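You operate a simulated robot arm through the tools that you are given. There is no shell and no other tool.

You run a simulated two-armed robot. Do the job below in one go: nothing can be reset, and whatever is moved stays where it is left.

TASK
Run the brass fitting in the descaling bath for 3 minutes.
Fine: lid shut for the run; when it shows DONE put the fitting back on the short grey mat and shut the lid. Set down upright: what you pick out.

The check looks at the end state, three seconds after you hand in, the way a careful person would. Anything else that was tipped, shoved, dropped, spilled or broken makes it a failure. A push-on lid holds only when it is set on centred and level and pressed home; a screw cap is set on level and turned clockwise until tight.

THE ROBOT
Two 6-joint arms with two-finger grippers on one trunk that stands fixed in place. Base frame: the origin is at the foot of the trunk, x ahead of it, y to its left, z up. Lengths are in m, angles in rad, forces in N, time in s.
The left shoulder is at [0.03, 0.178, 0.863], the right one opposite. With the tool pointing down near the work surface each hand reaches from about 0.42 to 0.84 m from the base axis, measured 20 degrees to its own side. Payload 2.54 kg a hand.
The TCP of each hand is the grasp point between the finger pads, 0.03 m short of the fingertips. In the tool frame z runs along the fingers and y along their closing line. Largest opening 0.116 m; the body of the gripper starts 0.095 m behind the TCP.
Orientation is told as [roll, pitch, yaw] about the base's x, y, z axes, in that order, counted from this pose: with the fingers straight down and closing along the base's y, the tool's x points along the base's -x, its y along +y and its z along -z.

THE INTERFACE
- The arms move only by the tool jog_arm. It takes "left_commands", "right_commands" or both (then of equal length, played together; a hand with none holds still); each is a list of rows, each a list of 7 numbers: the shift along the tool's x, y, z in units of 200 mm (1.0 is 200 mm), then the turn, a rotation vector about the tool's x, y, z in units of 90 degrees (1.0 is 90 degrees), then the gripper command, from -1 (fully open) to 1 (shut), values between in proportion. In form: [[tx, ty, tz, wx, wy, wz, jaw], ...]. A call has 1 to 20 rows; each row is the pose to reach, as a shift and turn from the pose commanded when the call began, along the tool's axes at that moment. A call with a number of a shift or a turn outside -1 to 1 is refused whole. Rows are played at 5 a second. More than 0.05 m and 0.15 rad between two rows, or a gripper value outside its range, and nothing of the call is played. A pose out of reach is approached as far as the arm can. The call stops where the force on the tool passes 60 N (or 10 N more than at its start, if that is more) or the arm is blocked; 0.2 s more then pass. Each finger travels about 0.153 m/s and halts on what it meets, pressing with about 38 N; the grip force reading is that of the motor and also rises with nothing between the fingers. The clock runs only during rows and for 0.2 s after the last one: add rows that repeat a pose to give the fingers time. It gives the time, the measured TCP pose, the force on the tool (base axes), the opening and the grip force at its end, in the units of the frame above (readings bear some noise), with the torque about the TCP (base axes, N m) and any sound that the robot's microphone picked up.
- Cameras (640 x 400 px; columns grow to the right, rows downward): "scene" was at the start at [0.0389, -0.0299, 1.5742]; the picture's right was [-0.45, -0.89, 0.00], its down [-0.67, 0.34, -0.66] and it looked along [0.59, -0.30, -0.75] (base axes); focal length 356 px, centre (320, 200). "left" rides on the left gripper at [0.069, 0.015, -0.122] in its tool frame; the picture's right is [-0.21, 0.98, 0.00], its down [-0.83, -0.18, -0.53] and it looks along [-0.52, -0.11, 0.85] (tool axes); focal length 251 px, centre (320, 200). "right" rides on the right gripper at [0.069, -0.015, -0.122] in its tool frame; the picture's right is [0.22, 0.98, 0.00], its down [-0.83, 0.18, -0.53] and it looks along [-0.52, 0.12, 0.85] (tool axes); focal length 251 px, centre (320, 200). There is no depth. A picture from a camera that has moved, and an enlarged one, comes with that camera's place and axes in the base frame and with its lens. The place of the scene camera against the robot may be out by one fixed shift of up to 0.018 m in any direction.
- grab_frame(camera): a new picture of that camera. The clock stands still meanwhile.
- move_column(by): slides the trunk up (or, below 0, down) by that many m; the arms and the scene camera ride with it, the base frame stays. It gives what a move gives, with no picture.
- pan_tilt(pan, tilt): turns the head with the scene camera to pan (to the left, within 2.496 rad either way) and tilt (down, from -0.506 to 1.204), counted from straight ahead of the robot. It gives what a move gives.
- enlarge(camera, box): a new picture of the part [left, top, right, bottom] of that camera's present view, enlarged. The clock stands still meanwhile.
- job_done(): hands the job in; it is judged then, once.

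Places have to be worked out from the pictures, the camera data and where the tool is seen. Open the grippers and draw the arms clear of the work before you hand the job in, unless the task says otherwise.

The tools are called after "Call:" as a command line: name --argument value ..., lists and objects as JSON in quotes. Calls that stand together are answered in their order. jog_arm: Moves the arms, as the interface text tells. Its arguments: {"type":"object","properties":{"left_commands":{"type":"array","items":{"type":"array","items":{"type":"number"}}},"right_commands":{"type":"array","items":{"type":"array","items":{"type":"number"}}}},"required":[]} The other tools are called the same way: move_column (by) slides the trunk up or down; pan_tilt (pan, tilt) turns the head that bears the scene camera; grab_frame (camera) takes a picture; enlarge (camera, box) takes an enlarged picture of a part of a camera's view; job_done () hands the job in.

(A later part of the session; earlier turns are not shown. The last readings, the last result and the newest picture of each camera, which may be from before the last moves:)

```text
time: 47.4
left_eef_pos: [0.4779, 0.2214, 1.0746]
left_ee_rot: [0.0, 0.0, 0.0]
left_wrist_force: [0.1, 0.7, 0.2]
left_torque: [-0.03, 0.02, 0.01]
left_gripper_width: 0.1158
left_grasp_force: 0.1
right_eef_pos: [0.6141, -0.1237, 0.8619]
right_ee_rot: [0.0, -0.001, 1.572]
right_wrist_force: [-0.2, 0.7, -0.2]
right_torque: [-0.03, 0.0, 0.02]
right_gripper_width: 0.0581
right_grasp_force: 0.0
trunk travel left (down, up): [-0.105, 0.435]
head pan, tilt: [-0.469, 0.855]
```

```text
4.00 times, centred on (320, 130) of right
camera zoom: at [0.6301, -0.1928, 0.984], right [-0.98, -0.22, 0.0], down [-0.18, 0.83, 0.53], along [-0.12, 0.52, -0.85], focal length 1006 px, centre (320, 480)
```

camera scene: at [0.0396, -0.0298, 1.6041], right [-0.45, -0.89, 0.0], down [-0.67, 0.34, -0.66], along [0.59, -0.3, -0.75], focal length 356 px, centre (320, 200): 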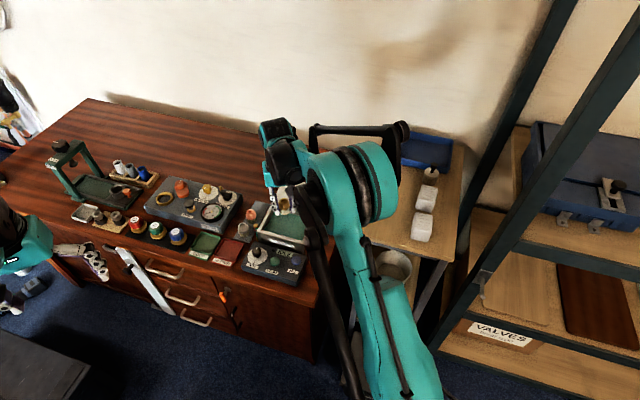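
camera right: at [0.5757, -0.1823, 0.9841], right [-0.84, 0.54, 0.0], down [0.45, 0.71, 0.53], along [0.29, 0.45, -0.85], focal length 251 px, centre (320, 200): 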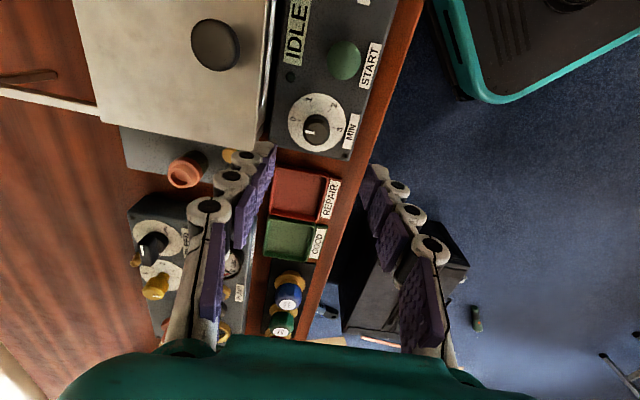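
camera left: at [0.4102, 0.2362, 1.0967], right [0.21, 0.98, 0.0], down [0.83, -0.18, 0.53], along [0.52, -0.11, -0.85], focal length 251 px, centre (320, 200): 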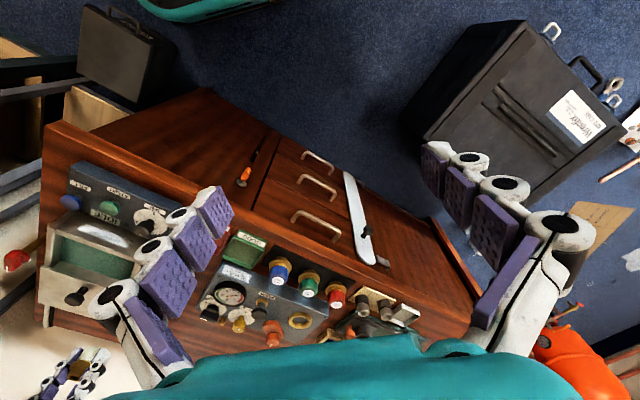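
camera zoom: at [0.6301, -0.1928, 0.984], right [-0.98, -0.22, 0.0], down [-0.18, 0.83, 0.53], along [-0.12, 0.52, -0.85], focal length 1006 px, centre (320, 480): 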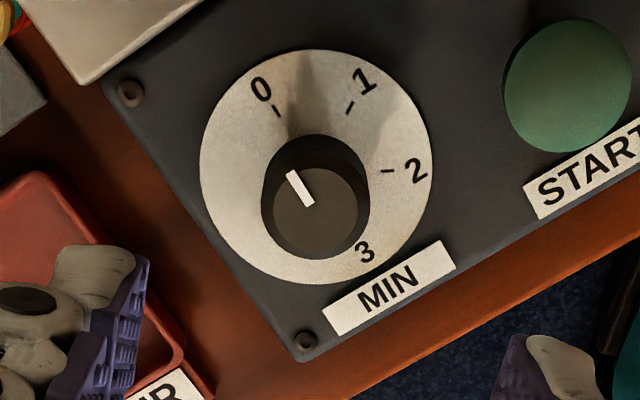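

Axis confirmed at (0.6155,-0.1235). I descend so the tips stop just above the panel (TCP z≈0.764) and grip the dial knob.

Call:
jog_arm --right_commands '[[0, -0.007, 0.12, 0, 0, 0, 0], [0, -0.007, 0.24, 0, 0, 0, 0], [0, -0.007, 0.36, 0, 0, 0, 0], [0, -0.007, 0.48, 0, 0, 0, 0], [0, -0.007, 0.48, 0, 0, 0, 0.4], [0, -0.007, 0.48, 0, 0, 0, 1], [0, -0.007, 0.48, 0, 0, 0, 1], [0, -0.007, 0.48, 0, 0, 0, 1]]'

Call:
grab_frame --camera "right"

```text
time: 49.2
left_eef_pos: [0.4793, 0.2219, 1.0747]
left_ee_rot: [0.001, 0.001, 0.0]
left_wrist_force: [0.1, -0.6, -0.8]
left_torque: [-0.02, 0.01, 0.0]
left_gripper_width: 0.1162
left_grasp_force: 0.1
right_eef_pos: [0.617, -0.1238, 0.7652]
right_ee_rot: [0.002, -0.001, 1.571]
right_wrist_force: [-5.5, 0.1, -6.4]
right_torque: [-0.1, 0.11, 0.01]
right_gripper_width: 0.0236
right_grasp_force: 44.6
trunk travel left (down, up): [-0.105, 0.435]
head pan, tilt: [-0.469, 0.855]
```

```text
taken
camera right: at [0.6314, -0.1932, 0.8878], right [-0.98, -0.22, 0.0], down [-0.18, 0.83, 0.53], along [-0.12, 0.52, -0.85], focal length 251 px, centre (320, 200)
```

right: 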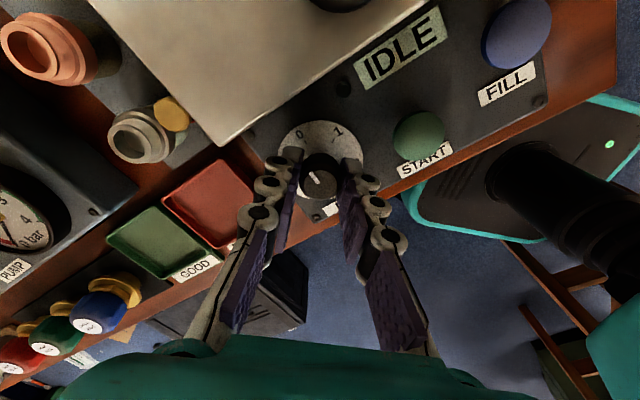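

Gripped the dial (width 0.0236). I turn clockwise 90° first and check.

Call:
jog_arm --right_commands '[[0, 0, 0, 0, 0, 0.083, 1], [0, 0, 0, 0, 0, 0.167, 1], [0, 0, 0, 0, 0, 0.25, 1], [0, 0, 0, 0, 0, 0.333, 1], [0, 0, 0, 0, 0, 0.417, 1], [0, 0, 0, 0, 0, 0.5, 1], [0, 0, 0, 0, 0, 0.583, 1], [0, 0, 0, 0, 0, 0.667, 1], [0, 0, 0, 0, 0, 0.75, 1], [0, 0, 0, 0, 0, 0.833, 1], [0, 0, 0, 0, 0, 0.917, 1], [0, 0, 0, 0, 0, 1.0, 1], [0, 0, 0, 0, 0, 1.0, 1]]'

Call:
grab_frame --camera "right"

```text
time: 52.0
left_eef_pos: [0.4798, 0.2208, 1.0753]
left_ee_rot: [0.0, 0.0, 0.0]
left_wrist_force: [-0.2, -0.3, 0.5]
left_torque: [0.02, 0.03, 0.01]
left_gripper_width: 0.1157
left_grasp_force: 0.0
right_eef_pos: [0.6159, -0.1235, 0.7653]
right_ee_rot: [0.0, -0.001, -0.002]
right_wrist_force: [5.6, -9.4, 3.8]
right_torque: [-0.19, 0.19, -0.01]
right_gripper_width: 0.0239
right_grasp_force: 44.9
trunk travel left (down, up): [-0.105, 0.435]
head pan, tilt: [-0.469, 0.855]
```

```text
taken
camera right: at [0.5476, -0.1398, 0.8878], right [-0.21, 0.98, 0.0], down [0.83, 0.18, 0.53], along [0.52, 0.11, -0.85], focal length 251 px, centre (320, 200)
```

right: 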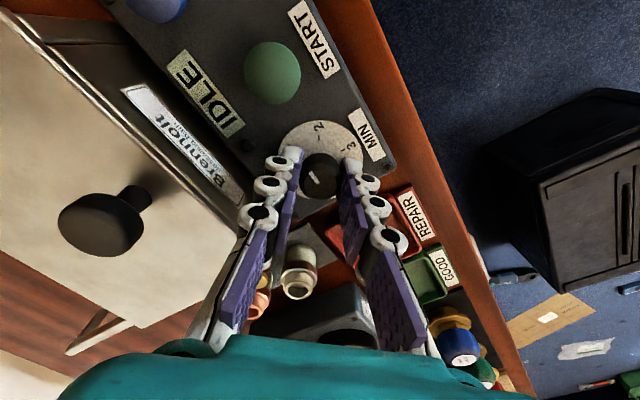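

The dial turned along with the hand. I turn the further 90° clockwise.

Call:
jog_arm --right_commands '[[0, 0, 0, 0, 0, 0.083, 1], [0, 0, 0, 0, 0, 0.167, 1], [0, 0, 0, 0, 0, 0.25, 1], [0, 0, 0, 0, 0, 0.333, 1], [0, 0, 0, 0, 0, 0.417, 1], [0, 0, 0, 0, 0, 0.5, 1], [0, 0, 0, 0, 0, 0.583, 1], [0, 0, 0, 0, 0, 0.667, 1], [0, 0, 0, 0, 0, 0.75, 1], [0, 0, 0, 0, 0, 0.833, 1], [0, 0, 0, 0, 0, 0.917, 1], [0, 0, 0, 0, 0, 1.0, 1], [0, 0, 0, 0, 0, 1.0, 1]]'

Call:
grab_frame --camera "right"

Call:
enlarge --camera "right" --box '[270, 120, 370, 220]'

Call:
enlarge --camera "scene" --box '[230, 220, 320, 290]'

```text
time: 54.8
left_eef_pos: [0.478, 0.2211, 1.0757]
left_ee_rot: [0.002, 0.0, 0.0]
left_wrist_force: [-0.2, -0.5, -0.6]
left_torque: [0.01, -0.02, 0.01]
left_gripper_width: 0.1161
left_grasp_force: 0.1
right_eef_pos: [0.6173, -0.1251, 0.7656]
right_ee_rot: [0.0, 0.001, -1.572]
right_wrist_force: [3.5, -18.9, 11.7]
right_torque: [-0.38, -0.04, -0.03]
right_gripper_width: 0.0238
right_grasp_force: 45.1
trunk travel left (down, up): [-0.105, 0.435]
head pan, tilt: [-0.469, 0.855]
```

```text
taken
camera right: at [0.6009, -0.0562, 0.8877], right [0.98, 0.21, 0.0], down [0.18, -0.83, 0.53], along [0.11, -0.52, -0.85], focal length 251 px, centre (320, 200)
```

right: 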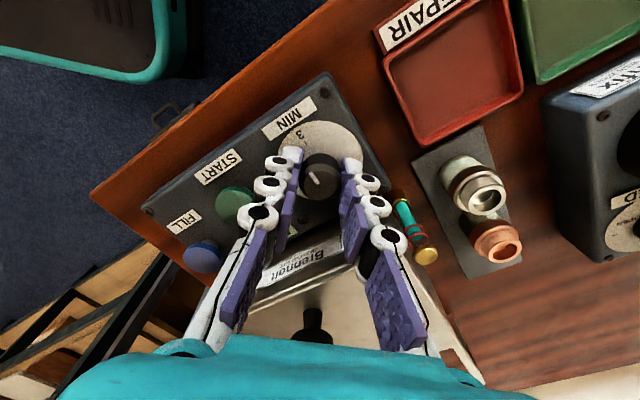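

```text
4.00 times, centred on (320, 170) of right
camera zoom: at [0.6009, -0.0562, 0.8877], right [0.98, 0.21, 0.0], down [0.18, -0.83, 0.53], along [0.11, -0.52, -0.85], focal length 1006 px, centre (320, 320)
```

zoom: 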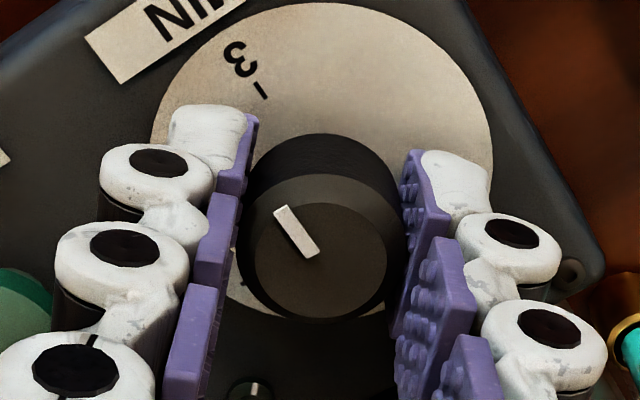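

```text
5.71 times, centred on (275, 255) of scene
camera zoom: at [0.0381, -0.0317, 1.6042], right [-0.45, -0.89, 0.0], down [-0.67, 0.34, -0.66], along [0.59, -0.3, -0.75], focal length 2034 px, centre (577, -114)
```

zoom: 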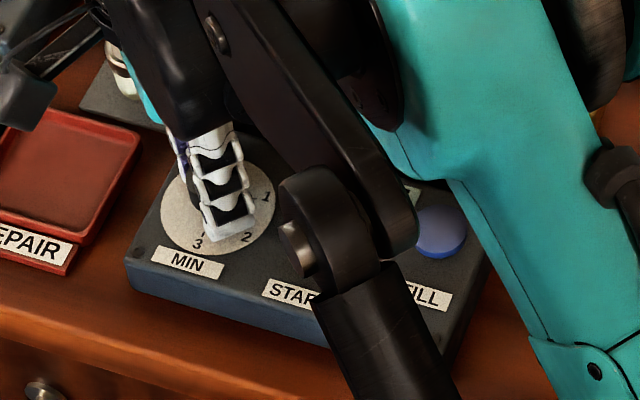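

The pointer lines up with the 3 mark. I release the knob and rise to check the setting.

Call:
jog_arm --right_commands '[[0, 0, 0, 0, 0, 0, 0.3], [0, 0, 0, 0, 0, 0, 0], [0, 0, 0, 0, 0, 0, 0], [0, 0, -0.15, 0, 0, 0, 0], [0, 0, -0.3, 0, 0, 0, 0], [0, 0, -0.45, 0, 0, 0, 0], [0, 0, -0.45, 0, 0, 0, 0]]'

Call:
enlarge --camera "right" --box '[260, 70, 380, 170]'

Call:
grab_frame --camera "right"

```text
time: 56.4
left_eef_pos: [0.4784, 0.2217, 1.0739]
left_ee_rot: [0.001, 0.0, 0.0]
left_wrist_force: [0.3, -0.3, -0.1]
left_torque: [0.02, 0.06, 0.03]
left_gripper_width: 0.1159
left_grasp_force: 0.1
right_eef_pos: [0.6183, -0.1224, 0.8562]
right_ee_rot: [0.0, -0.002, -1.57]
right_wrist_force: [-0.6, 0.1, 0.0]
right_torque: [-0.02, 0.01, 0.01]
right_gripper_width: 0.058
right_grasp_force: 0.0
trunk travel left (down, up): [-0.105, 0.435]
head pan, tilt: [-0.469, 0.855]
```

```text
4.00 times, centred on (320, 120) of right
camera zoom: at [0.6015, -0.0544, 0.9779], right [0.98, 0.22, 0.0], down [0.18, -0.83, 0.53], along [0.11, -0.52, -0.85], focal length 1006 px, centre (320, 520)
```

zoom: 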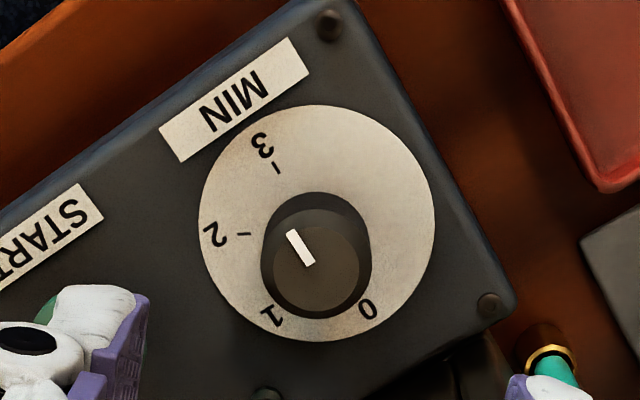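

```text
taken
camera right: at [0.6015, -0.0544, 0.9779], right [0.98, 0.22, 0.0], down [0.18, -0.83, 0.53], along [0.11, -0.52, -0.85], focal length 251 px, centre (320, 200)
```

right: 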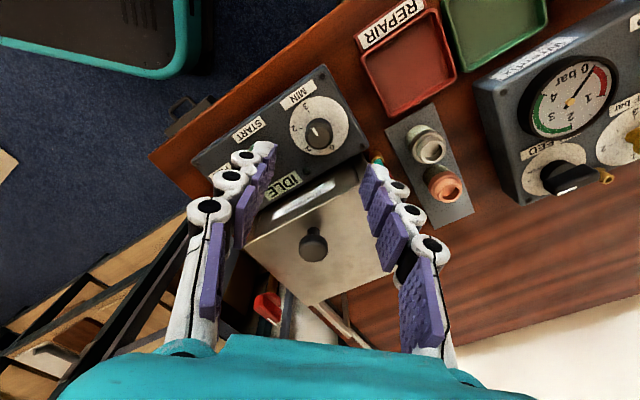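

The dial reads 3. START is at about (0.566,-0.158) with its top near z≈0.743; I move above it with the fingers closed, turning back to yaw -45°.

Call:
jog_arm --right_commands '[[-0.03, -0.044, 0.02, 0, 0, -0.083, 0.5], [-0.06, -0.088, 0.04, 0, 0, -0.167, 1], [-0.09, -0.132, 0.06, 0, 0, -0.25, 1], [-0.12, -0.176, 0.09, 0, 0, -0.333, 1], [-0.15, -0.22, 0.11, 0, 0, -0.417, 1], [-0.178, -0.262, 0.13, 0, 0, -0.5, 1], [-0.178, -0.262, 0.13, 0, 0, -0.5, 1]]'

Call:
grab_frame --camera "right"

Call:
enlarge --camera "right" --box '[260, 90, 380, 190]'

```text
time: 58.0
left_eef_pos: [0.4795, 0.2213, 1.0757]
left_ee_rot: [0.0, 0.0, -0.002]
left_wrist_force: [-0.4, 1.2, -0.5]
left_torque: [0.02, 0.0, 0.0]
left_gripper_width: 0.116
left_grasp_force: 0.0
right_eef_pos: [0.5641, -0.1577, 0.8296]
right_ee_rot: [0.0, 0.0, -0.782]
right_wrist_force: [0.7, 0.8, 0.5]
right_torque: [-0.03, -0.01, -0.02]
right_gripper_width: 0.0
right_grasp_force: 28.3
trunk travel left (down, up): [-0.105, 0.435]
head pan, tilt: [-0.469, 0.855]
```

```text
taken
camera right: at [0.5042, -0.1208, 0.9516], right [0.54, 0.84, 0.0], down [0.71, -0.45, 0.53], along [0.45, -0.29, -0.85], focal length 251 px, centre (320, 200)
```

right: 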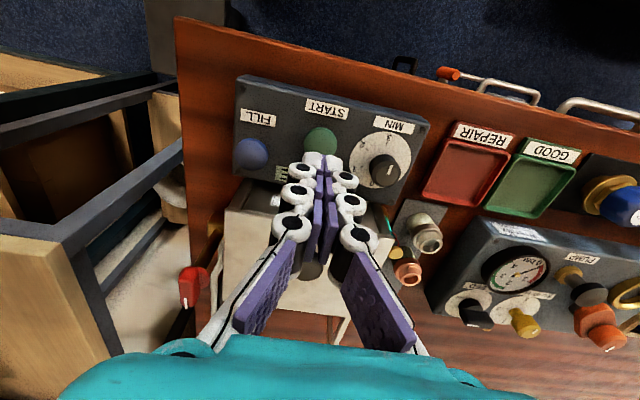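

```text
4.00 times, centred on (320, 140) of right
camera zoom: at [0.5042, -0.1208, 0.9516], right [0.54, 0.84, 0.0], down [0.71, -0.45, 0.53], along [0.45, -0.29, -0.85], focal length 1006 px, centre (320, 440)
```

zoom: 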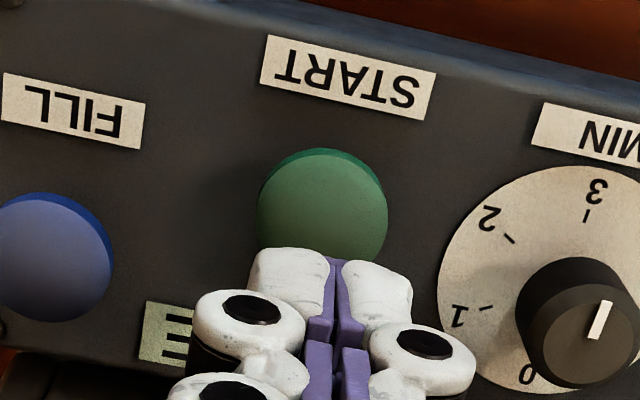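

START measured at (0.566,-0.159). I go down to just above it, then press in small steps.

Call:
jog_arm --right_commands '[[-0.013, 0.002, 0.08, 0, 0, 0, 1], [-0.013, 0.002, 0.16, 0, 0, 0, 1], [-0.013, 0.002, 0.25, 0, 0, 0, 1], [-0.013, 0.002, 0.25, 0, 0, 0, 1]]'

Call:
jog_arm --right_commands '[[0, 0, 0.02, 0, 0, 0, 1], [0, 0, 0.035, 0, 0, 0, 1], [0, 0, 0.035, 0, 0, 0, 1]]'

```text
time: 59.0
left_eef_pos: [0.4782, 0.2221, 1.0751]
left_ee_rot: [0.001, 0.0, 0.001]
left_wrist_force: [0.6, -0.1, 0.0]
left_torque: [0.0, -0.02, 0.01]
left_gripper_width: 0.1158
left_grasp_force: 0.1
right_eef_pos: [0.5669, -0.1604, 0.7791]
right_ee_rot: [0.0, 0.0, -0.786]
right_wrist_force: [1.0, 0.2, 0.5]
right_torque: [0.04, 0.0, -0.01]
right_gripper_width: 0.0
right_grasp_force: 28.5
trunk travel left (down, up): [-0.105, 0.435]
head pan, tilt: [-0.469, 0.855]
```

```text
time: 59.8
left_eef_pos: [0.4787, 0.2215, 1.0748]
left_ee_rot: [0.0, 0.0, 0.001]
left_wrist_force: [0.4, -0.1, 0.1]
left_torque: [0.01, -0.03, -0.03]
left_gripper_width: 0.1158
left_grasp_force: 0.1
right_eef_pos: [0.5672, -0.1596, 0.7739]
right_ee_rot: [-0.001, 0.0, -0.782]
right_wrist_force: [-1.1, 0.9, 4.0]
right_torque: [0.05, 0.01, 0.0]
right_gripper_width: 0.0062
right_grasp_force: 28.4
trunk travel left (down, up): [-0.105, 0.435]
head pan, tilt: [-0.469, 0.855]
heard: click
```

A click was heard at contact. I look at the display.

Call:
grab_frame --camera "right"

Call:
enlarge --camera "scene" --box '[230, 220, 320, 290]'

```text
taken
camera right: at [0.5063, -0.1228, 0.8951], right [0.54, 0.84, 0.0], down [0.71, -0.46, 0.53], along [0.45, -0.29, -0.85], focal length 251 px, centre (320, 200)
```

right: 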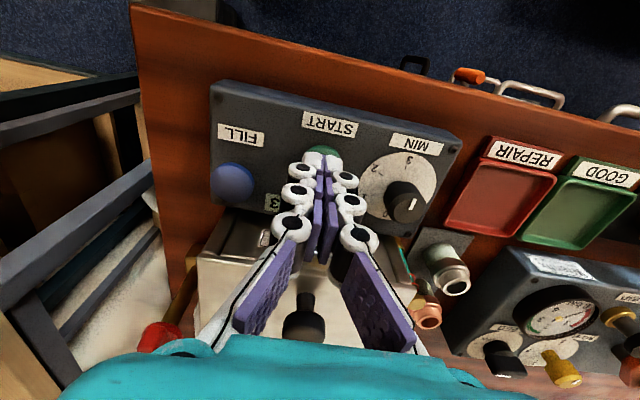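

```text
5.71 times, centred on (275, 255) of scene
camera zoom: at [0.0385, -0.0295, 1.6042], right [-0.45, -0.89, 0.0], down [-0.67, 0.34, -0.66], along [0.59, -0.3, -0.75], focal length 2034 px, centre (577, -114)
```

zoom: 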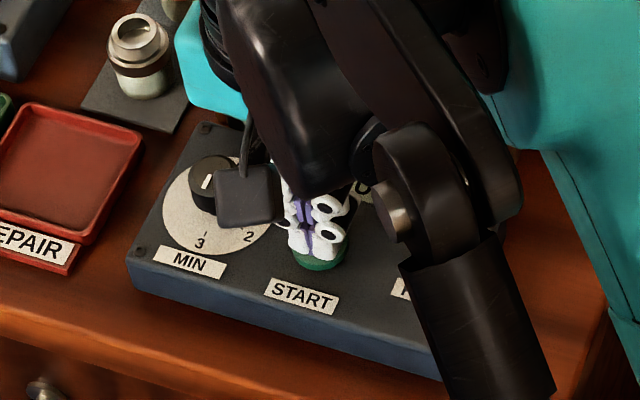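

The display has changed. I rise clear of the button and read it.

Call:
jog_arm --right_commands '[[0, 0, -0.1, 0, 0, 0, 1], [0.1, 0, -0.25, 0, 0, 0, 1], [0.2, 0, -0.45, 0, 0, 0, 1], [0.3, 0, -0.65, 0, 0, 0, 1], [0.3, 0, -0.65, 0, 0, 0, 1]]'

Call:
grab_frame --camera "right"

Call:
enlarge --camera "right" --box '[230, 90, 430, 230]'

Call:
enlarge --camera "scene" --box '[230, 220, 320, 290]'

```text
time: 61.0
left_eef_pos: [0.4796, 0.2217, 1.0749]
left_ee_rot: [0.0, 0.0, 0.0]
left_wrist_force: [0.3, 0.1, 0.0]
left_torque: [0.02, 0.01, -0.02]
left_gripper_width: 0.1162
left_grasp_force: 0.1
right_eef_pos: [0.5248, -0.1177, 0.9019]
right_ee_rot: [-0.001, -0.001, -0.786]
right_wrist_force: [0.6, 0.5, 0.3]
right_torque: [-0.04, 0.04, 0.02]
right_gripper_width: 0.0002
right_grasp_force: 28.4
trunk travel left (down, up): [-0.105, 0.435]
head pan, tilt: [-0.469, 0.855]
```

```text
taken
camera right: at [0.4653, -0.0807, 1.0245], right [0.54, 0.84, 0.0], down [0.71, -0.46, 0.53], along [0.45, -0.29, -0.85], focal length 251 px, centre (320, 200)
```

right: 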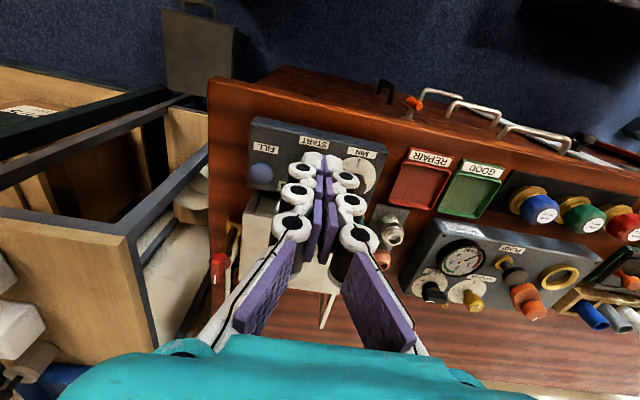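

```text
2.86 times, centred on (330, 160) of right
camera zoom: at [0.4653, -0.0807, 1.0245], right [0.54, 0.84, 0.0], down [0.71, -0.46, 0.53], along [0.45, -0.29, -0.85], focal length 718 px, centre (291, 314)
```

zoom: 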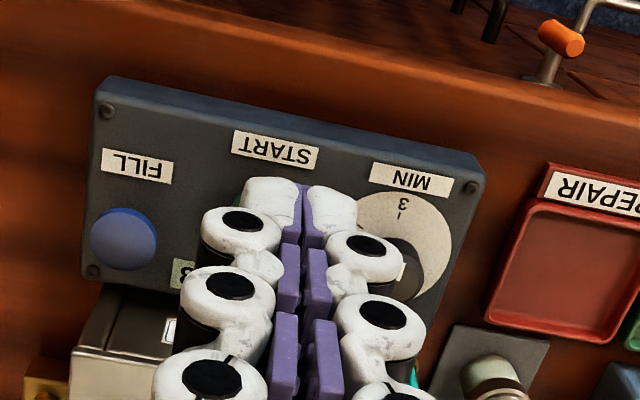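

```text
5.71 times, centred on (275, 255) of scene
camera zoom: at [0.0398, -0.0301, 1.6041], right [-0.45, -0.89, 0.0], down [-0.67, 0.34, -0.66], along [0.59, -0.3, -0.75], focal length 2034 px, centre (577, -114)
```

zoom: 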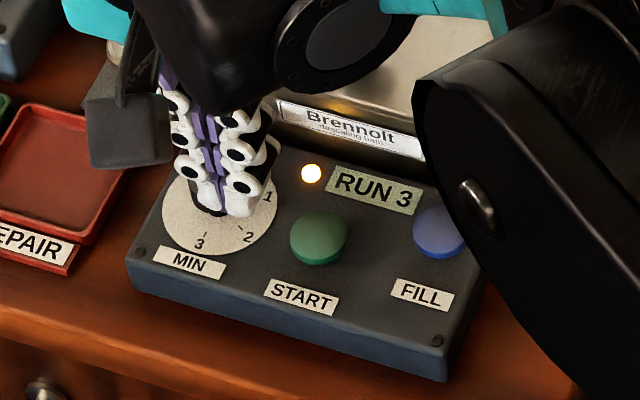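

The display reads "RUN 3" with the lamp lit. I move the right hand aside (to the right and up) so the panel stays visible, and begin waiting.

Call:
jog_arm --right_commands '[[0, 0, -0.2, 0, 0, 0, 0], [-0.1, -0.1, -0.35, 0, 0, 0, 0], [-0.22, -0.22, -0.5, 0, 0, 0, 0], [-0.36, -0.36, -0.5, 0, 0, 0, 0], [-0.5, -0.5, -0.5, 0, 0, 0, 0], [-0.636, -0.636, -0.5, 0, 0, 0, 0], [-0.636, -0.636, -0.5, 0, 0, 0, 0]]'

Call:
grab_frame --camera "right"

Call:
enlarge --camera "scene" --box '[230, 200, 330, 290]'

```text
time: 62.6
left_eef_pos: [0.4787, 0.2215, 1.0751]
left_ee_rot: [0.002, 0.001, -0.002]
left_wrist_force: [-0.4, 0.7, 0.6]
left_torque: [0.0, 0.01, 0.02]
left_gripper_width: 0.116
left_grasp_force: 0.0
right_eef_pos: [0.5242, -0.2968, 1.0039]
right_ee_rot: [0.001, 0.0, -0.783]
right_wrist_force: [-0.4, 1.4, -0.1]
right_torque: [0.01, 0.02, 0.03]
right_gripper_width: 0.0579
right_grasp_force: 0.0
trunk travel left (down, up): [-0.105, 0.435]
head pan, tilt: [-0.469, 0.855]
```

```text
taken
camera right: at [0.464, -0.2598, 1.125], right [0.54, 0.84, 0.0], down [0.71, -0.45, 0.53], along [0.45, -0.29, -0.85], focal length 251 px, centre (320, 200)
```

right: 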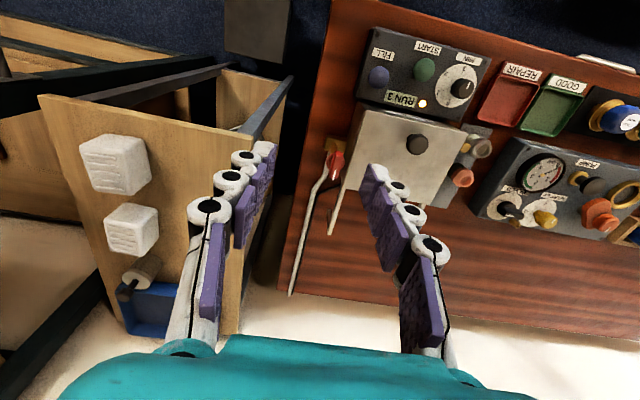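

```text
4.44 times, centred on (280, 245) of scene
camera zoom: at [0.0387, -0.0291, 1.6042], right [-0.45, -0.89, 0.0], down [-0.67, 0.34, -0.66], along [0.59, -0.3, -0.75], focal length 1582 px, centre (498, 0)
```

zoom: 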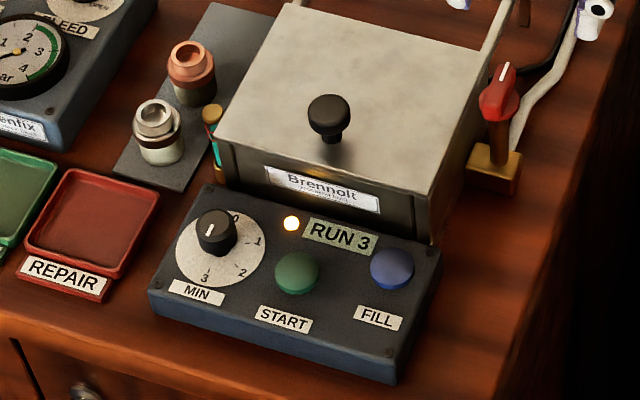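

Both cameras see the panel: "RUN 3". I hold still for a while and look again.

Call:
jog_arm --right_commands '[[0, 0, 0, 0, 0, 0, 0], [0, 0, 0, 0, 0, 0, 0], [0, 0, 0, 0, 0, 0, 0], [0, 0, 0, 0, 0, 0, 0], [0, 0, 0, 0, 0, 0, 0], [0, 0, 0, 0, 0, 0, 0], [0, 0, 0, 0, 0, 0, 0], [0, 0, 0, 0, 0, 0, 0], [0, 0, 0, 0, 0, 0, 0], [0, 0, 0, 0, 0, 0, 0], [0, 0, 0, 0, 0, 0, 0], [0, 0, 0, 0, 0, 0, 0], [0, 0, 0, 0, 0, 0, 0], [0, 0, 0, 0, 0, 0, 0], [0, 0, 0, 0, 0, 0, 0], [0, 0, 0, 0, 0, 0, 0], [0, 0, 0, 0, 0, 0, 0], [0, 0, 0, 0, 0, 0, 0], [0, 0, 0, 0, 0, 0, 0], [0, 0, 0, 0, 0, 0, 0]]'

Call:
enlarge --camera "scene" --box '[255, 235, 325, 285]'

Call:
jog_arm --right_commands '[[0, 0, 0, 0, 0, 0, 0], [0, 0, 0, 0, 0, 0, 0], [0, 0, 0, 0, 0, 0, 0], [0, 0, 0, 0, 0, 0, 0], [0, 0, 0, 0, 0, 0, 0], [0, 0, 0, 0, 0, 0, 0], [0, 0, 0, 0, 0, 0, 0], [0, 0, 0, 0, 0, 0, 0], [0, 0, 0, 0, 0, 0, 0], [0, 0, 0, 0, 0, 0, 0], [0, 0, 0, 0, 0, 0, 0], [0, 0, 0, 0, 0, 0, 0], [0, 0, 0, 0, 0, 0, 0], [0, 0, 0, 0, 0, 0, 0], [0, 0, 0, 0, 0, 0, 0], [0, 0, 0, 0, 0, 0, 0], [0, 0, 0, 0, 0, 0, 0], [0, 0, 0, 0, 0, 0, 0], [0, 0, 0, 0, 0, 0, 0], [0, 0, 0, 0, 0, 0, 0]]'

Call:
enlarge --camera "scene" --box '[255, 235, 325, 285]'

Call:
jog_arm --right_commands '[[0, 0, 0, 0, 0, 0, 0], [0, 0, 0, 0, 0, 0, 0], [0, 0, 0, 0, 0, 0, 0], [0, 0, 0, 0, 0, 0, 0], [0, 0, 0, 0, 0, 0, 0], [0, 0, 0, 0, 0, 0, 0], [0, 0, 0, 0, 0, 0, 0], [0, 0, 0, 0, 0, 0, 0], [0, 0, 0, 0, 0, 0, 0], [0, 0, 0, 0, 0, 0, 0], [0, 0, 0, 0, 0, 0, 0], [0, 0, 0, 0, 0, 0, 0], [0, 0, 0, 0, 0, 0, 0], [0, 0, 0, 0, 0, 0, 0], [0, 0, 0, 0, 0, 0, 0], [0, 0, 0, 0, 0, 0, 0], [0, 0, 0, 0, 0, 0, 0], [0, 0, 0, 0, 0, 0, 0], [0, 0, 0, 0, 0, 0, 0], [0, 0, 0, 0, 0, 0, 0]]'

Call:
enlarge --camera "scene" --box '[255, 235, 325, 285]'

```text
time: 66.8
left_eef_pos: [0.4796, 0.2219, 1.0747]
left_ee_rot: [0.0, 0.001, 0.0]
left_wrist_force: [0.0, 0.9, -0.2]
left_torque: [0.0, -0.04, 0.01]
left_gripper_width: 0.1159
left_grasp_force: 0.1
right_eef_pos: [0.5252, -0.298, 1.0034]
right_ee_rot: [-0.001, -0.001, -0.785]
right_wrist_force: [0.0, 0.7, 0.4]
right_torque: [0.03, 0.02, 0.03]
right_gripper_width: 0.058
right_grasp_force: 0.1
trunk travel left (down, up): [-0.105, 0.435]
head pan, tilt: [-0.469, 0.855]
```

```text
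8.00 times, centred on (290, 260) of scene
camera zoom: at [0.0389, -0.0298, 1.6042], right [-0.45, -0.89, 0.0], down [-0.67, 0.34, -0.66], along [0.59, -0.3, -0.75], focal length 2847 px, centre (560, -280)
```

zoom: 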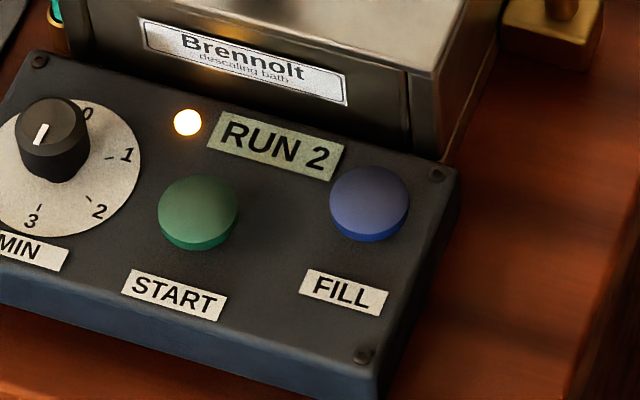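

```text
time: 71.0
left_eef_pos: [0.4799, 0.2223, 1.0748]
left_ee_rot: [0.0, 0.0, -0.001]
left_wrist_force: [0.0, -0.4, 0.1]
left_torque: [0.03, -0.01, 0.02]
left_gripper_width: 0.1162
left_grasp_force: 0.0
right_eef_pos: [0.5245, -0.2974, 1.0024]
right_ee_rot: [0.0, 0.001, -0.785]
right_wrist_force: [0.2, 0.3, 0.4]
right_torque: [-0.01, -0.01, -0.02]
right_gripper_width: 0.058
right_grasp_force: 0.0
trunk travel left (down, up): [-0.105, 0.435]
head pan, tilt: [-0.469, 0.855]
```

```text
8.00 times, centred on (290, 260) of scene
camera zoom: at [0.0389, -0.0298, 1.6042], right [-0.45, -0.89, 0.0], down [-0.67, 0.34, -0.66], along [0.59, -0.3, -0.75], focal length 2847 px, centre (560, -280)
```

zoom: 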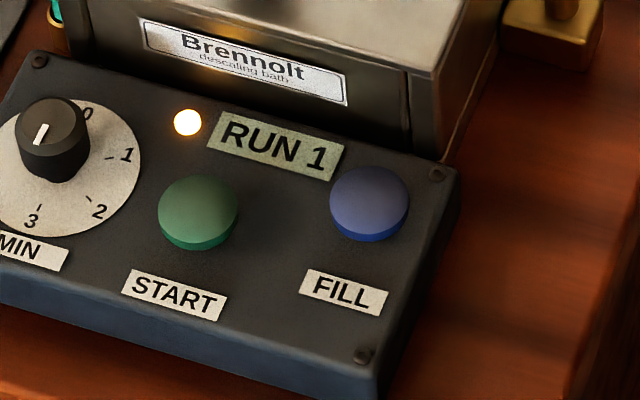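

```text
time: 75.2
left_eef_pos: [0.4788, 0.2213, 1.0744]
left_ee_rot: [0.0, -0.001, -0.001]
left_wrist_force: [0.5, 0.3, -0.5]
left_torque: [0.0, 0.0, -0.02]
left_gripper_width: 0.1161
left_grasp_force: 0.2
right_eef_pos: [0.5249, -0.2979, 1.0027]
right_ee_rot: [-0.001, 0.001, -0.786]
right_wrist_force: [-0.2, -0.1, 0.4]
right_torque: [-0.02, 0.04, -0.01]
right_gripper_width: 0.0581
right_grasp_force: 0.0
trunk travel left (down, up): [-0.105, 0.435]
head pan, tilt: [-0.469, 0.855]
```

```text
8.00 times, centred on (290, 260) of scene
camera zoom: at [0.0389, -0.0298, 1.6042], right [-0.45, -0.89, 0.0], down [-0.67, 0.34, -0.66], along [0.59, -0.3, -0.75], focal length 2847 px, centre (560, -280)
```

zoom: 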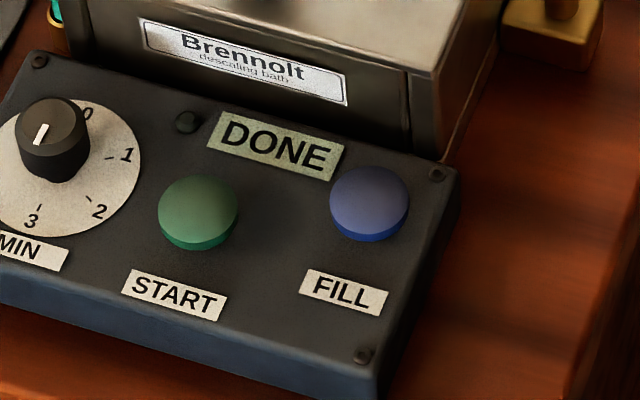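

DONE is shown. I go back above the lid knob.

Call:
jog_arm --right_commands '[[-0.01, 0.12, 0.05, 0, 0, 0, 0], [-0.025, 0.25, 0.15, 0, 0, 0, 0], [-0.04, 0.39, 0.25, 0, 0, 0, 0], [-0.05, 0.53, 0.35, 0, 0, 0, 0], [-0.067, 0.672, 0.45, 0, 0, 0, 0], [-0.067, 0.672, 0.6, 0, 0, 0, 0], [-0.067, 0.672, 0.6, 0, 0, 0, 0]]'

Call:
enlarge --camera "right" --box '[220, 60, 420, 220]'

```text
time: 76.8
left_eef_pos: [0.4782, 0.2221, 1.075]
left_ee_rot: [0.0, 0.0, 0.002]
left_wrist_force: [0.1, 0.0, -0.7]
left_torque: [-0.01, -0.03, 0.0]
left_gripper_width: 0.1159
left_grasp_force: 0.0
right_eef_pos: [0.6307, -0.2116, 0.8832]
right_ee_rot: [-0.001, 0.0, -0.785]
right_wrist_force: [-0.5, 0.4, 0.7]
right_torque: [0.0, -0.01, 0.01]
right_gripper_width: 0.0579
right_grasp_force: 0.1
trunk travel left (down, up): [-0.105, 0.435]
head pan, tilt: [-0.469, 0.855]
```

```text
2.50 times, centred on (320, 140) of right
camera zoom: at [0.5688, -0.1747, 1.0049], right [0.54, 0.84, 0.0], down [0.71, -0.46, 0.53], along [0.45, -0.29, -0.85], focal length 629 px, centre (320, 350)
```

zoom: 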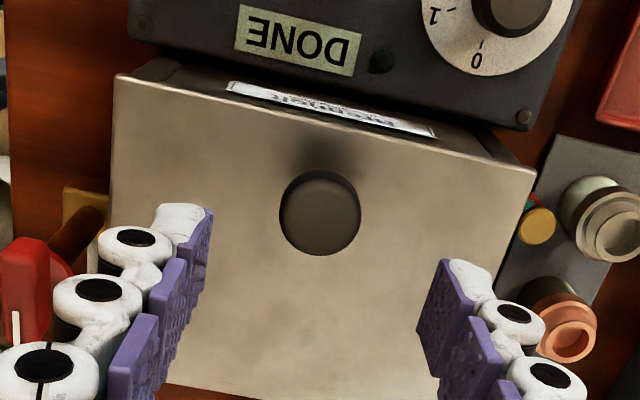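

Knob is centred beneath. I descend, grip, and slide the lid back open.

Call:
jog_arm --right_commands '[[0, 0, 0.12, 0, 0, 0, 0], [0, 0, 0.24, 0, 0, 0, 0], [0, 0, 0.356, 0, 0, 0, 0], [0, 0, 0.356, 0, 0, 0, 0.3], [0, 0, 0.356, 0, 0, 0, 1], [0, 0, 0.356, 0, 0, 0, 1], [0, 0, 0.356, 0, 0, 0, 1]]'

Call:
jog_arm --right_commands '[[-0.03, 0.004, 0, 0, 0, 0, 1], [-0.09, 0.006, 0, 0, 0, 0, 1], [-0.16, 0.006, 0, 0, 0, 0, 1], [-0.23, 0.006, 0, 0, 0, 0, 1], [-0.3, 0.006, 0, 0, 0, 0, 1], [-0.37, 0.006, 0, 0, 0, 0, 1], [-0.44, 0.006, 0, 0, 0, 0, 1], [-0.49, 0.006, 0, 0, 0, 0, 1], [-0.51, 0.006, 0, 0, 0, 0, 1], [-0.52, 0.006, 0, 0, 0, 0, 1], [-0.52, 0.006, 0, 0, 0, 0, 1]]'

Call:
grab_frame --camera "right"

```text
time: 78.4
left_eef_pos: [0.478, 0.2231, 1.0752]
left_ee_rot: [-0.003, 0.0, 0.0]
left_wrist_force: [-0.1, -0.4, 0.4]
left_torque: [0.01, 0.03, 0.0]
left_gripper_width: 0.1157
left_grasp_force: 0.0
right_eef_pos: [0.6289, -0.2111, 0.8125]
right_ee_rot: [0.0, 0.0, -0.783]
right_wrist_force: [1.9, 3.2, 5.6]
right_torque: [-0.03, -0.09, 0.02]
right_gripper_width: 0.0246
right_grasp_force: 45.1
trunk travel left (down, up): [-0.105, 0.435]
head pan, tilt: [-0.469, 0.855]
```

```text
time: 80.8
left_eef_pos: [0.4793, 0.2214, 1.0754]
left_ee_rot: [0.0, 0.001, 0.0]
left_wrist_force: [-0.3, 0.0, 1.2]
left_torque: [0.01, 0.0, 0.02]
left_gripper_width: 0.116
left_grasp_force: 0.0
right_eef_pos: [0.7024, -0.285, 0.8112]
right_ee_rot: [-0.001, 0.001, -0.784]
right_wrist_force: [-7.6, 0.6, -3.8]
right_torque: [-0.21, -0.12, 0.0]
right_gripper_width: 0.0249
right_grasp_force: 44.7
trunk travel left (down, up): [-0.105, 0.435]
head pan, tilt: [-0.469, 0.855]
```

```text
taken
camera right: at [0.6426, -0.2477, 0.934], right [0.54, 0.84, 0.0], down [0.71, -0.46, 0.53], along [0.45, -0.29, -0.85], focal length 251 px, centre (320, 200)
```

right: 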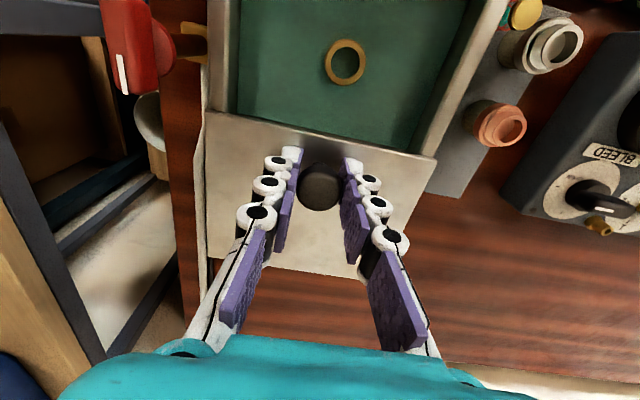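

The lid is open and the fitting stands in the bath. I release the knob and rise.

Call:
jog_arm --right_commands '[[0, 0, 0, 0, 0, 0, 0.3], [0, 0, 0, 0, 0, 0, 0], [0, 0, 0, 0, 0, 0, 0], [0, 0, -0.15, 0, 0, 0, 0], [0, 0, -0.3, 0, 0, 0, 0], [0, 0, -0.45, 0, 0, 0, 0], [0, 0, -0.45, 0, 0, 0, 0]]'

Call:
jog_arm --right_commands '[[0.07, 0.001, 0, 0, 0, -0.083, 0], [0.15, 0.002, 0, 0, 0, -0.167, 0], [0.23, 0.003, 0, 0, 0, -0.25, 0], [0.313, 0.004, 0, 0, 0, -0.333, 0], [0.313, 0.004, 0, 0, 0, -0.333, 0]]'

Call:
grab_frame --camera "right"

Call:
enlarge --camera "right" --box '[270, 90, 370, 170]'

```text
time: 82.4
left_eef_pos: [0.4796, 0.2223, 1.0759]
left_ee_rot: [0.0, 0.0, -0.001]
left_wrist_force: [-0.5, 0.9, -0.8]
left_torque: [-0.02, 0.03, -0.02]
left_gripper_width: 0.1159
left_grasp_force: 0.1
right_eef_pos: [0.7027, -0.2847, 0.9027]
right_ee_rot: [0.0, 0.0, -0.784]
right_wrist_force: [0.4, 0.5, -0.3]
right_torque: [-0.05, 0.01, 0.0]
right_gripper_width: 0.058
right_grasp_force: 0.0
trunk travel left (down, up): [-0.105, 0.435]
head pan, tilt: [-0.469, 0.855]
```

```text
time: 83.6
left_eef_pos: [0.4795, 0.221, 1.0742]
left_ee_rot: [0.0, -0.001, 0.001]
left_wrist_force: [1.5, -1.2, 0.7]
left_torque: [0.0, 0.04, -0.01]
left_gripper_width: 0.1161
left_grasp_force: 0.0
right_eef_pos: [0.6588, -0.2414, 0.903]
right_ee_rot: [0.0, -0.001, -0.261]
right_wrist_force: [-0.4, -0.5, -0.4]
right_torque: [0.03, 0.02, 0.01]
right_gripper_width: 0.0584
right_grasp_force: 0.0
trunk travel left (down, up): [-0.105, 0.435]
head pan, tilt: [-0.469, 0.855]
```

```text
taken
camera right: at [0.5878, -0.239, 1.0239], right [0.04, 1.0, 0.0], down [0.84, -0.04, 0.53], along [0.53, -0.02, -0.85], focal length 251 px, centre (320, 200)
```

right: 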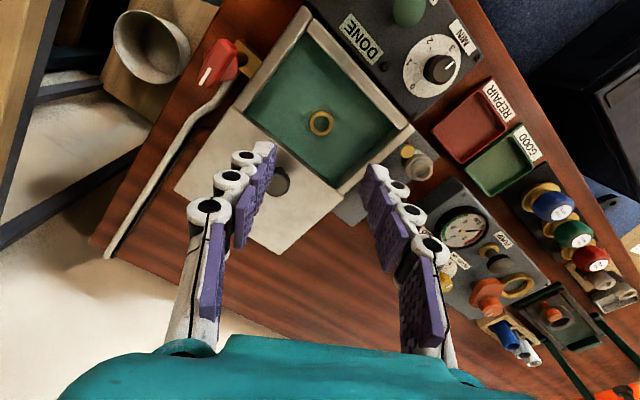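

```text
5.00 times, centred on (320, 130) of right
camera zoom: at [0.5878, -0.239, 1.0239], right [0.04, 1.0, 0.0], down [0.84, -0.04, 0.53], along [0.53, -0.02, -0.85], focal length 1257 px, centre (320, 550)
```

zoom: 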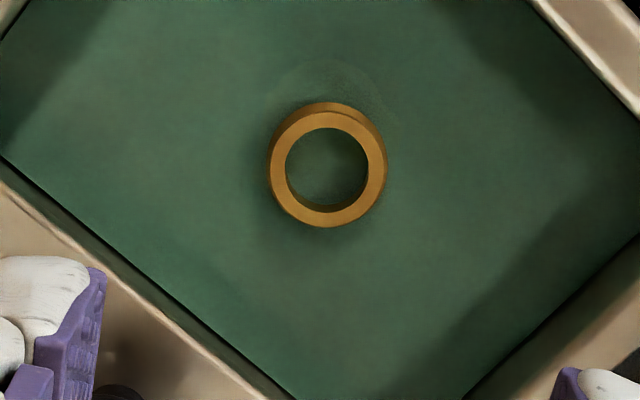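

The fitting is at (0.659,-0.2404), right under the hand. I descend to the same height where I released it (TCP z≈0.749) and grip.

Call:
jog_arm --right_commands '[[0, 0.004, 0.15, 0, 0, 0, 0], [0, 0.004, 0.3, 0, 0, 0, 0], [0, 0.004, 0.45, 0, 0, 0, 0], [0, 0.004, 0.58, 0, 0, 0, 0], [0, 0.004, 0.68, 0, 0, 0, 0], [0, 0.004, 0.77, 0, 0, 0, 0], [0, 0.004, 0.77, 0, 0, 0, 0]]'

Call:
grab_frame --camera "right"

Call:
jog_arm --right_commands '[[0, 0, 0, 0, 0, 0, 0.3], [0, 0, 0, 0, 0, 0, 1], [0, 0, 0, 0, 0, 0, 1], [0, 0, 0, 0, 0, 0, 1]]'

Call:
grab_frame --camera "right"

```text
time: 85.2
left_eef_pos: [0.4783, 0.223, 1.075]
left_ee_rot: [0.0, -0.001, -0.002]
left_wrist_force: [0.0, -0.4, 0.5]
left_torque: [0.03, 0.01, 0.04]
left_gripper_width: 0.116
left_grasp_force: 0.0
right_eef_pos: [0.659, -0.2403, 0.7487]
right_ee_rot: [0.0, 0.0, -0.263]
right_wrist_force: [0.1, -0.8, 0.4]
right_torque: [-0.01, 0.01, 0.0]
right_gripper_width: 0.0582
right_grasp_force: 0.1
trunk travel left (down, up): [-0.105, 0.435]
head pan, tilt: [-0.469, 0.855]
```

```text
taken
camera right: at [0.5881, -0.237, 0.87], right [0.05, 1.0, 0.0], down [0.84, -0.04, 0.53], along [0.53, -0.02, -0.85], focal length 251 px, centre (320, 200)
```

right: 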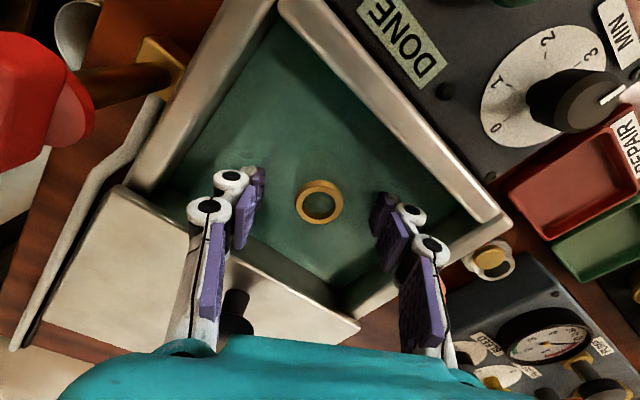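

```text
time: 86.2
left_eef_pos: [0.48, 0.2232, 1.0744]
left_ee_rot: [-0.001, 0.002, -0.002]
left_wrist_force: [0.0, 1.0, -0.8]
left_torque: [0.01, 0.0, 0.03]
left_gripper_width: 0.1161
left_grasp_force: 0.1
right_eef_pos: [0.6593, -0.2399, 0.7482]
right_ee_rot: [-0.001, 0.0, -0.261]
right_wrist_force: [-0.8, -0.4, 0.3]
right_torque: [0.02, 0.02, -0.03]
right_gripper_width: 0.0302
right_grasp_force: 37.9
trunk travel left (down, up): [-0.105, 0.435]
head pan, tilt: [-0.469, 0.855]
```

```text
taken
camera right: at [0.5882, -0.2371, 0.8701], right [0.05, 1.0, 0.0], down [0.84, -0.04, 0.53], along [0.53, -0.02, -0.85], focal length 251 px, centre (320, 200)
```

right: 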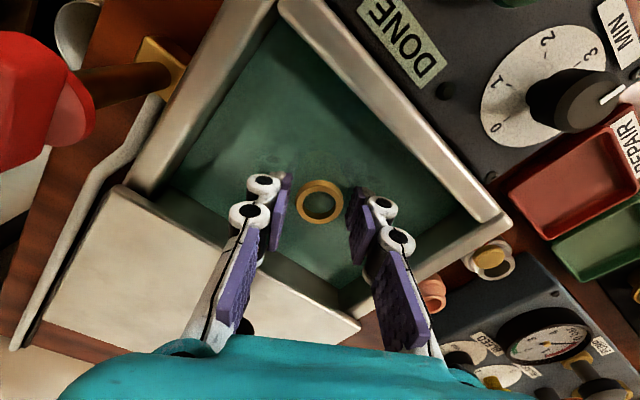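

Gripped (width 0.0302). I lift it straight out of the bath.

Call:
jog_arm --right_commands '[[0, 0, -0.08, 0, 0, 0, 1], [0, 0, -0.18, 0, 0, 0, 1], [0, 0, -0.29, 0, 0, 0, 1], [0, 0, -0.4, 0, 0, 0, 1], [0, 0, -0.5, 0, 0, 0, 1], [0, 0, -0.58, 0, 0, 0, 1], [0, 0, -0.58, 0, 0, 0, 1]]'

Call:
grab_frame --camera "right"

Call:
enlarge --camera "scene" --box '[230, 180, 330, 260]'

```text
time: 87.8
left_eef_pos: [0.4786, 0.2216, 1.075]
left_ee_rot: [-0.002, -0.001, 0.001]
left_wrist_force: [-0.1, 0.0, -0.3]
left_torque: [0.0, 0.0, -0.01]
left_gripper_width: 0.116
left_grasp_force: 0.0
right_eef_pos: [0.6607, -0.2401, 0.8643]
right_ee_rot: [0.002, -0.001, -0.262]
right_wrist_force: [-0.3, -0.4, -1.9]
right_torque: [0.0, 0.02, 0.0]
right_gripper_width: 0.0301
right_grasp_force: 38.2
trunk travel left (down, up): [-0.105, 0.435]
head pan, tilt: [-0.469, 0.855]
```

```text
taken
camera right: at [0.5887, -0.2368, 0.9859], right [0.05, 1.0, 0.0], down [0.84, -0.04, 0.53], along [0.53, -0.02, -0.85], focal length 251 px, centre (320, 200)
```

right: 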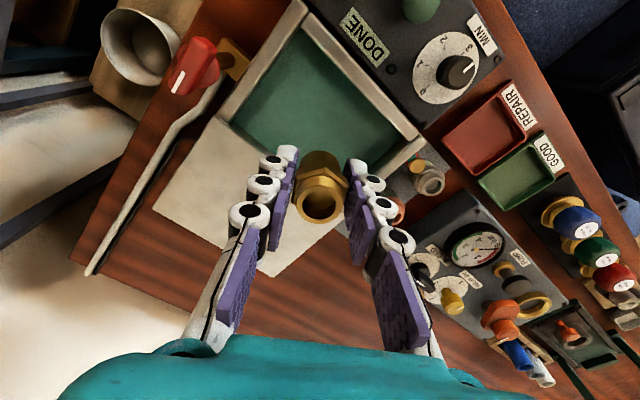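

```text
5.00 times, centred on (280, 220) of scene
camera zoom: at [0.0392, -0.0299, 1.6041], right [-0.45, -0.89, 0.0], down [-0.67, 0.34, -0.66], along [0.59, -0.3, -0.75], focal length 1780 px, centre (520, 100)
```

zoom: 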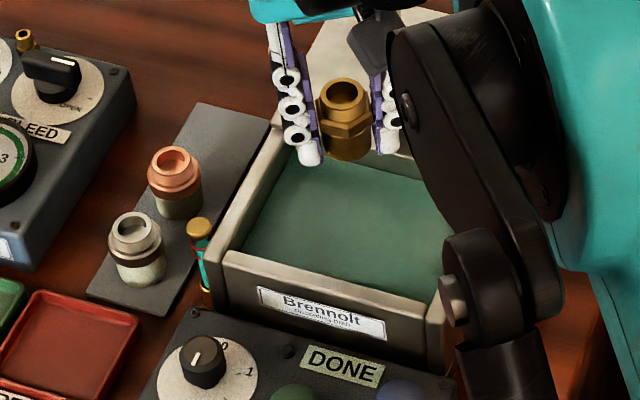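

The fitting came out clean. I carry it to above its old spot on the mat, keeping high over the bath, ending at z≈0.846.

Call:
jog_arm --right_commands '[[-0.107, 0.065, 0, 0, 0, 0, 1], [-0.214, 0.13, 0, 0, 0, 0, 1], [-0.321, 0.194, 0, 0, 0, 0, 1], [-0.428, 0.259, 0.02, 0, 0, 0, 1], [-0.535, 0.324, 0.05, 0, 0, 0, 1], [-0.643, 0.388, 0.09, 0, 0, 0, 1], [-0.643, 0.388, 0.09, 0, 0, 0, 1]]'

Call:
grab_frame --camera "right"

```text
time: 89.4
left_eef_pos: [0.4784, 0.2225, 1.0756]
left_ee_rot: [0.001, 0.001, -0.001]
left_wrist_force: [1.1, 0.2, 0.0]
left_torque: [-0.01, -0.04, 0.02]
left_gripper_width: 0.116
left_grasp_force: 0.1
right_eef_pos: [0.8049, -0.198, 0.8458]
right_ee_rot: [0.001, -0.001, -0.261]
right_wrist_force: [-0.5, -0.1, -0.4]
right_torque: [-0.03, -0.05, 0.0]
right_gripper_width: 0.0303
right_grasp_force: 38.4
trunk travel left (down, up): [-0.105, 0.435]
head pan, tilt: [-0.469, 0.855]
```

```text
taken
camera right: at [0.7331, -0.1952, 0.9681], right [0.05, 1.0, 0.0], down [0.84, -0.04, 0.53], along [0.53, -0.02, -0.85], focal length 251 px, centre (320, 200)
```

right: 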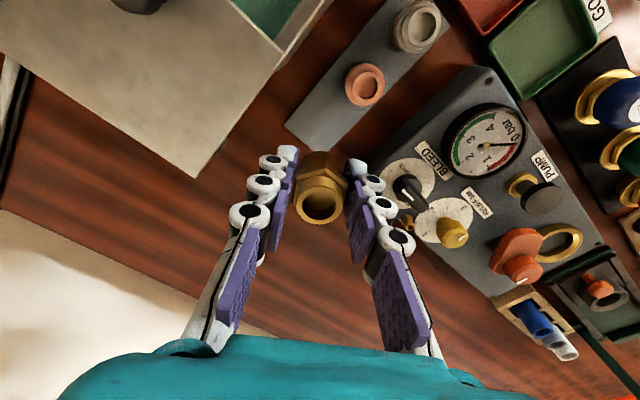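

Exactly over the spot. I lower with the trunk (0.10 m), keeping the arm posture.

Call:
move_column --by -0.1

Call:
grab_frame --camera "right"

Call:
enlarge --camera "scene" --box '[180, 100, 330, 240]'

```text
time: 90.7
left_eef_pos: [0.4799, 0.2228, 0.9748]
left_ee_rot: [0.001, 0.0, -0.001]
left_wrist_force: [0.5, -0.5, 1.3]
left_torque: [-0.02, 0.01, 0.0]
left_gripper_width: 0.116
left_grasp_force: 0.1
right_eef_pos: [0.8054, -0.1983, 0.746]
right_ee_rot: [-0.001, 0.001, -0.261]
right_wrist_force: [0.1, -0.2, -0.5]
right_torque: [-0.02, 0.03, 0.01]
right_gripper_width: 0.03
right_grasp_force: 38.3
trunk travel left (down, up): [-0.005, 0.535]
head pan, tilt: [-0.469, 0.855]
```

```text
taken
camera right: at [0.7334, -0.1954, 0.8681], right [0.05, 1.0, 0.0], down [0.84, -0.04, 0.53], along [0.53, -0.02, -0.85], focal length 251 px, centre (320, 200)
```

right: 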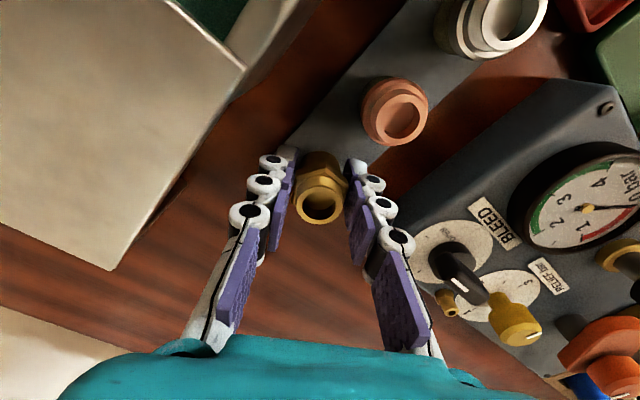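

```text
2.86 times, centred on (255, 170) of scene
camera zoom: at [0.0388, -0.0298, 1.5043], right [-0.45, -0.89, 0.0], down [-0.67, 0.34, -0.66], along [0.59, -0.3, -0.75], focal length 1017 px, centre (506, 286)
```

zoom: 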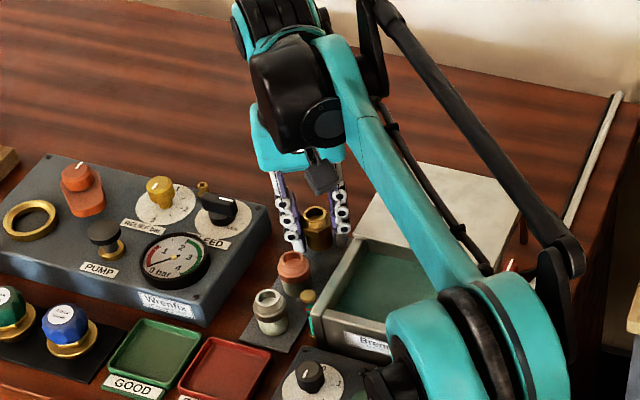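

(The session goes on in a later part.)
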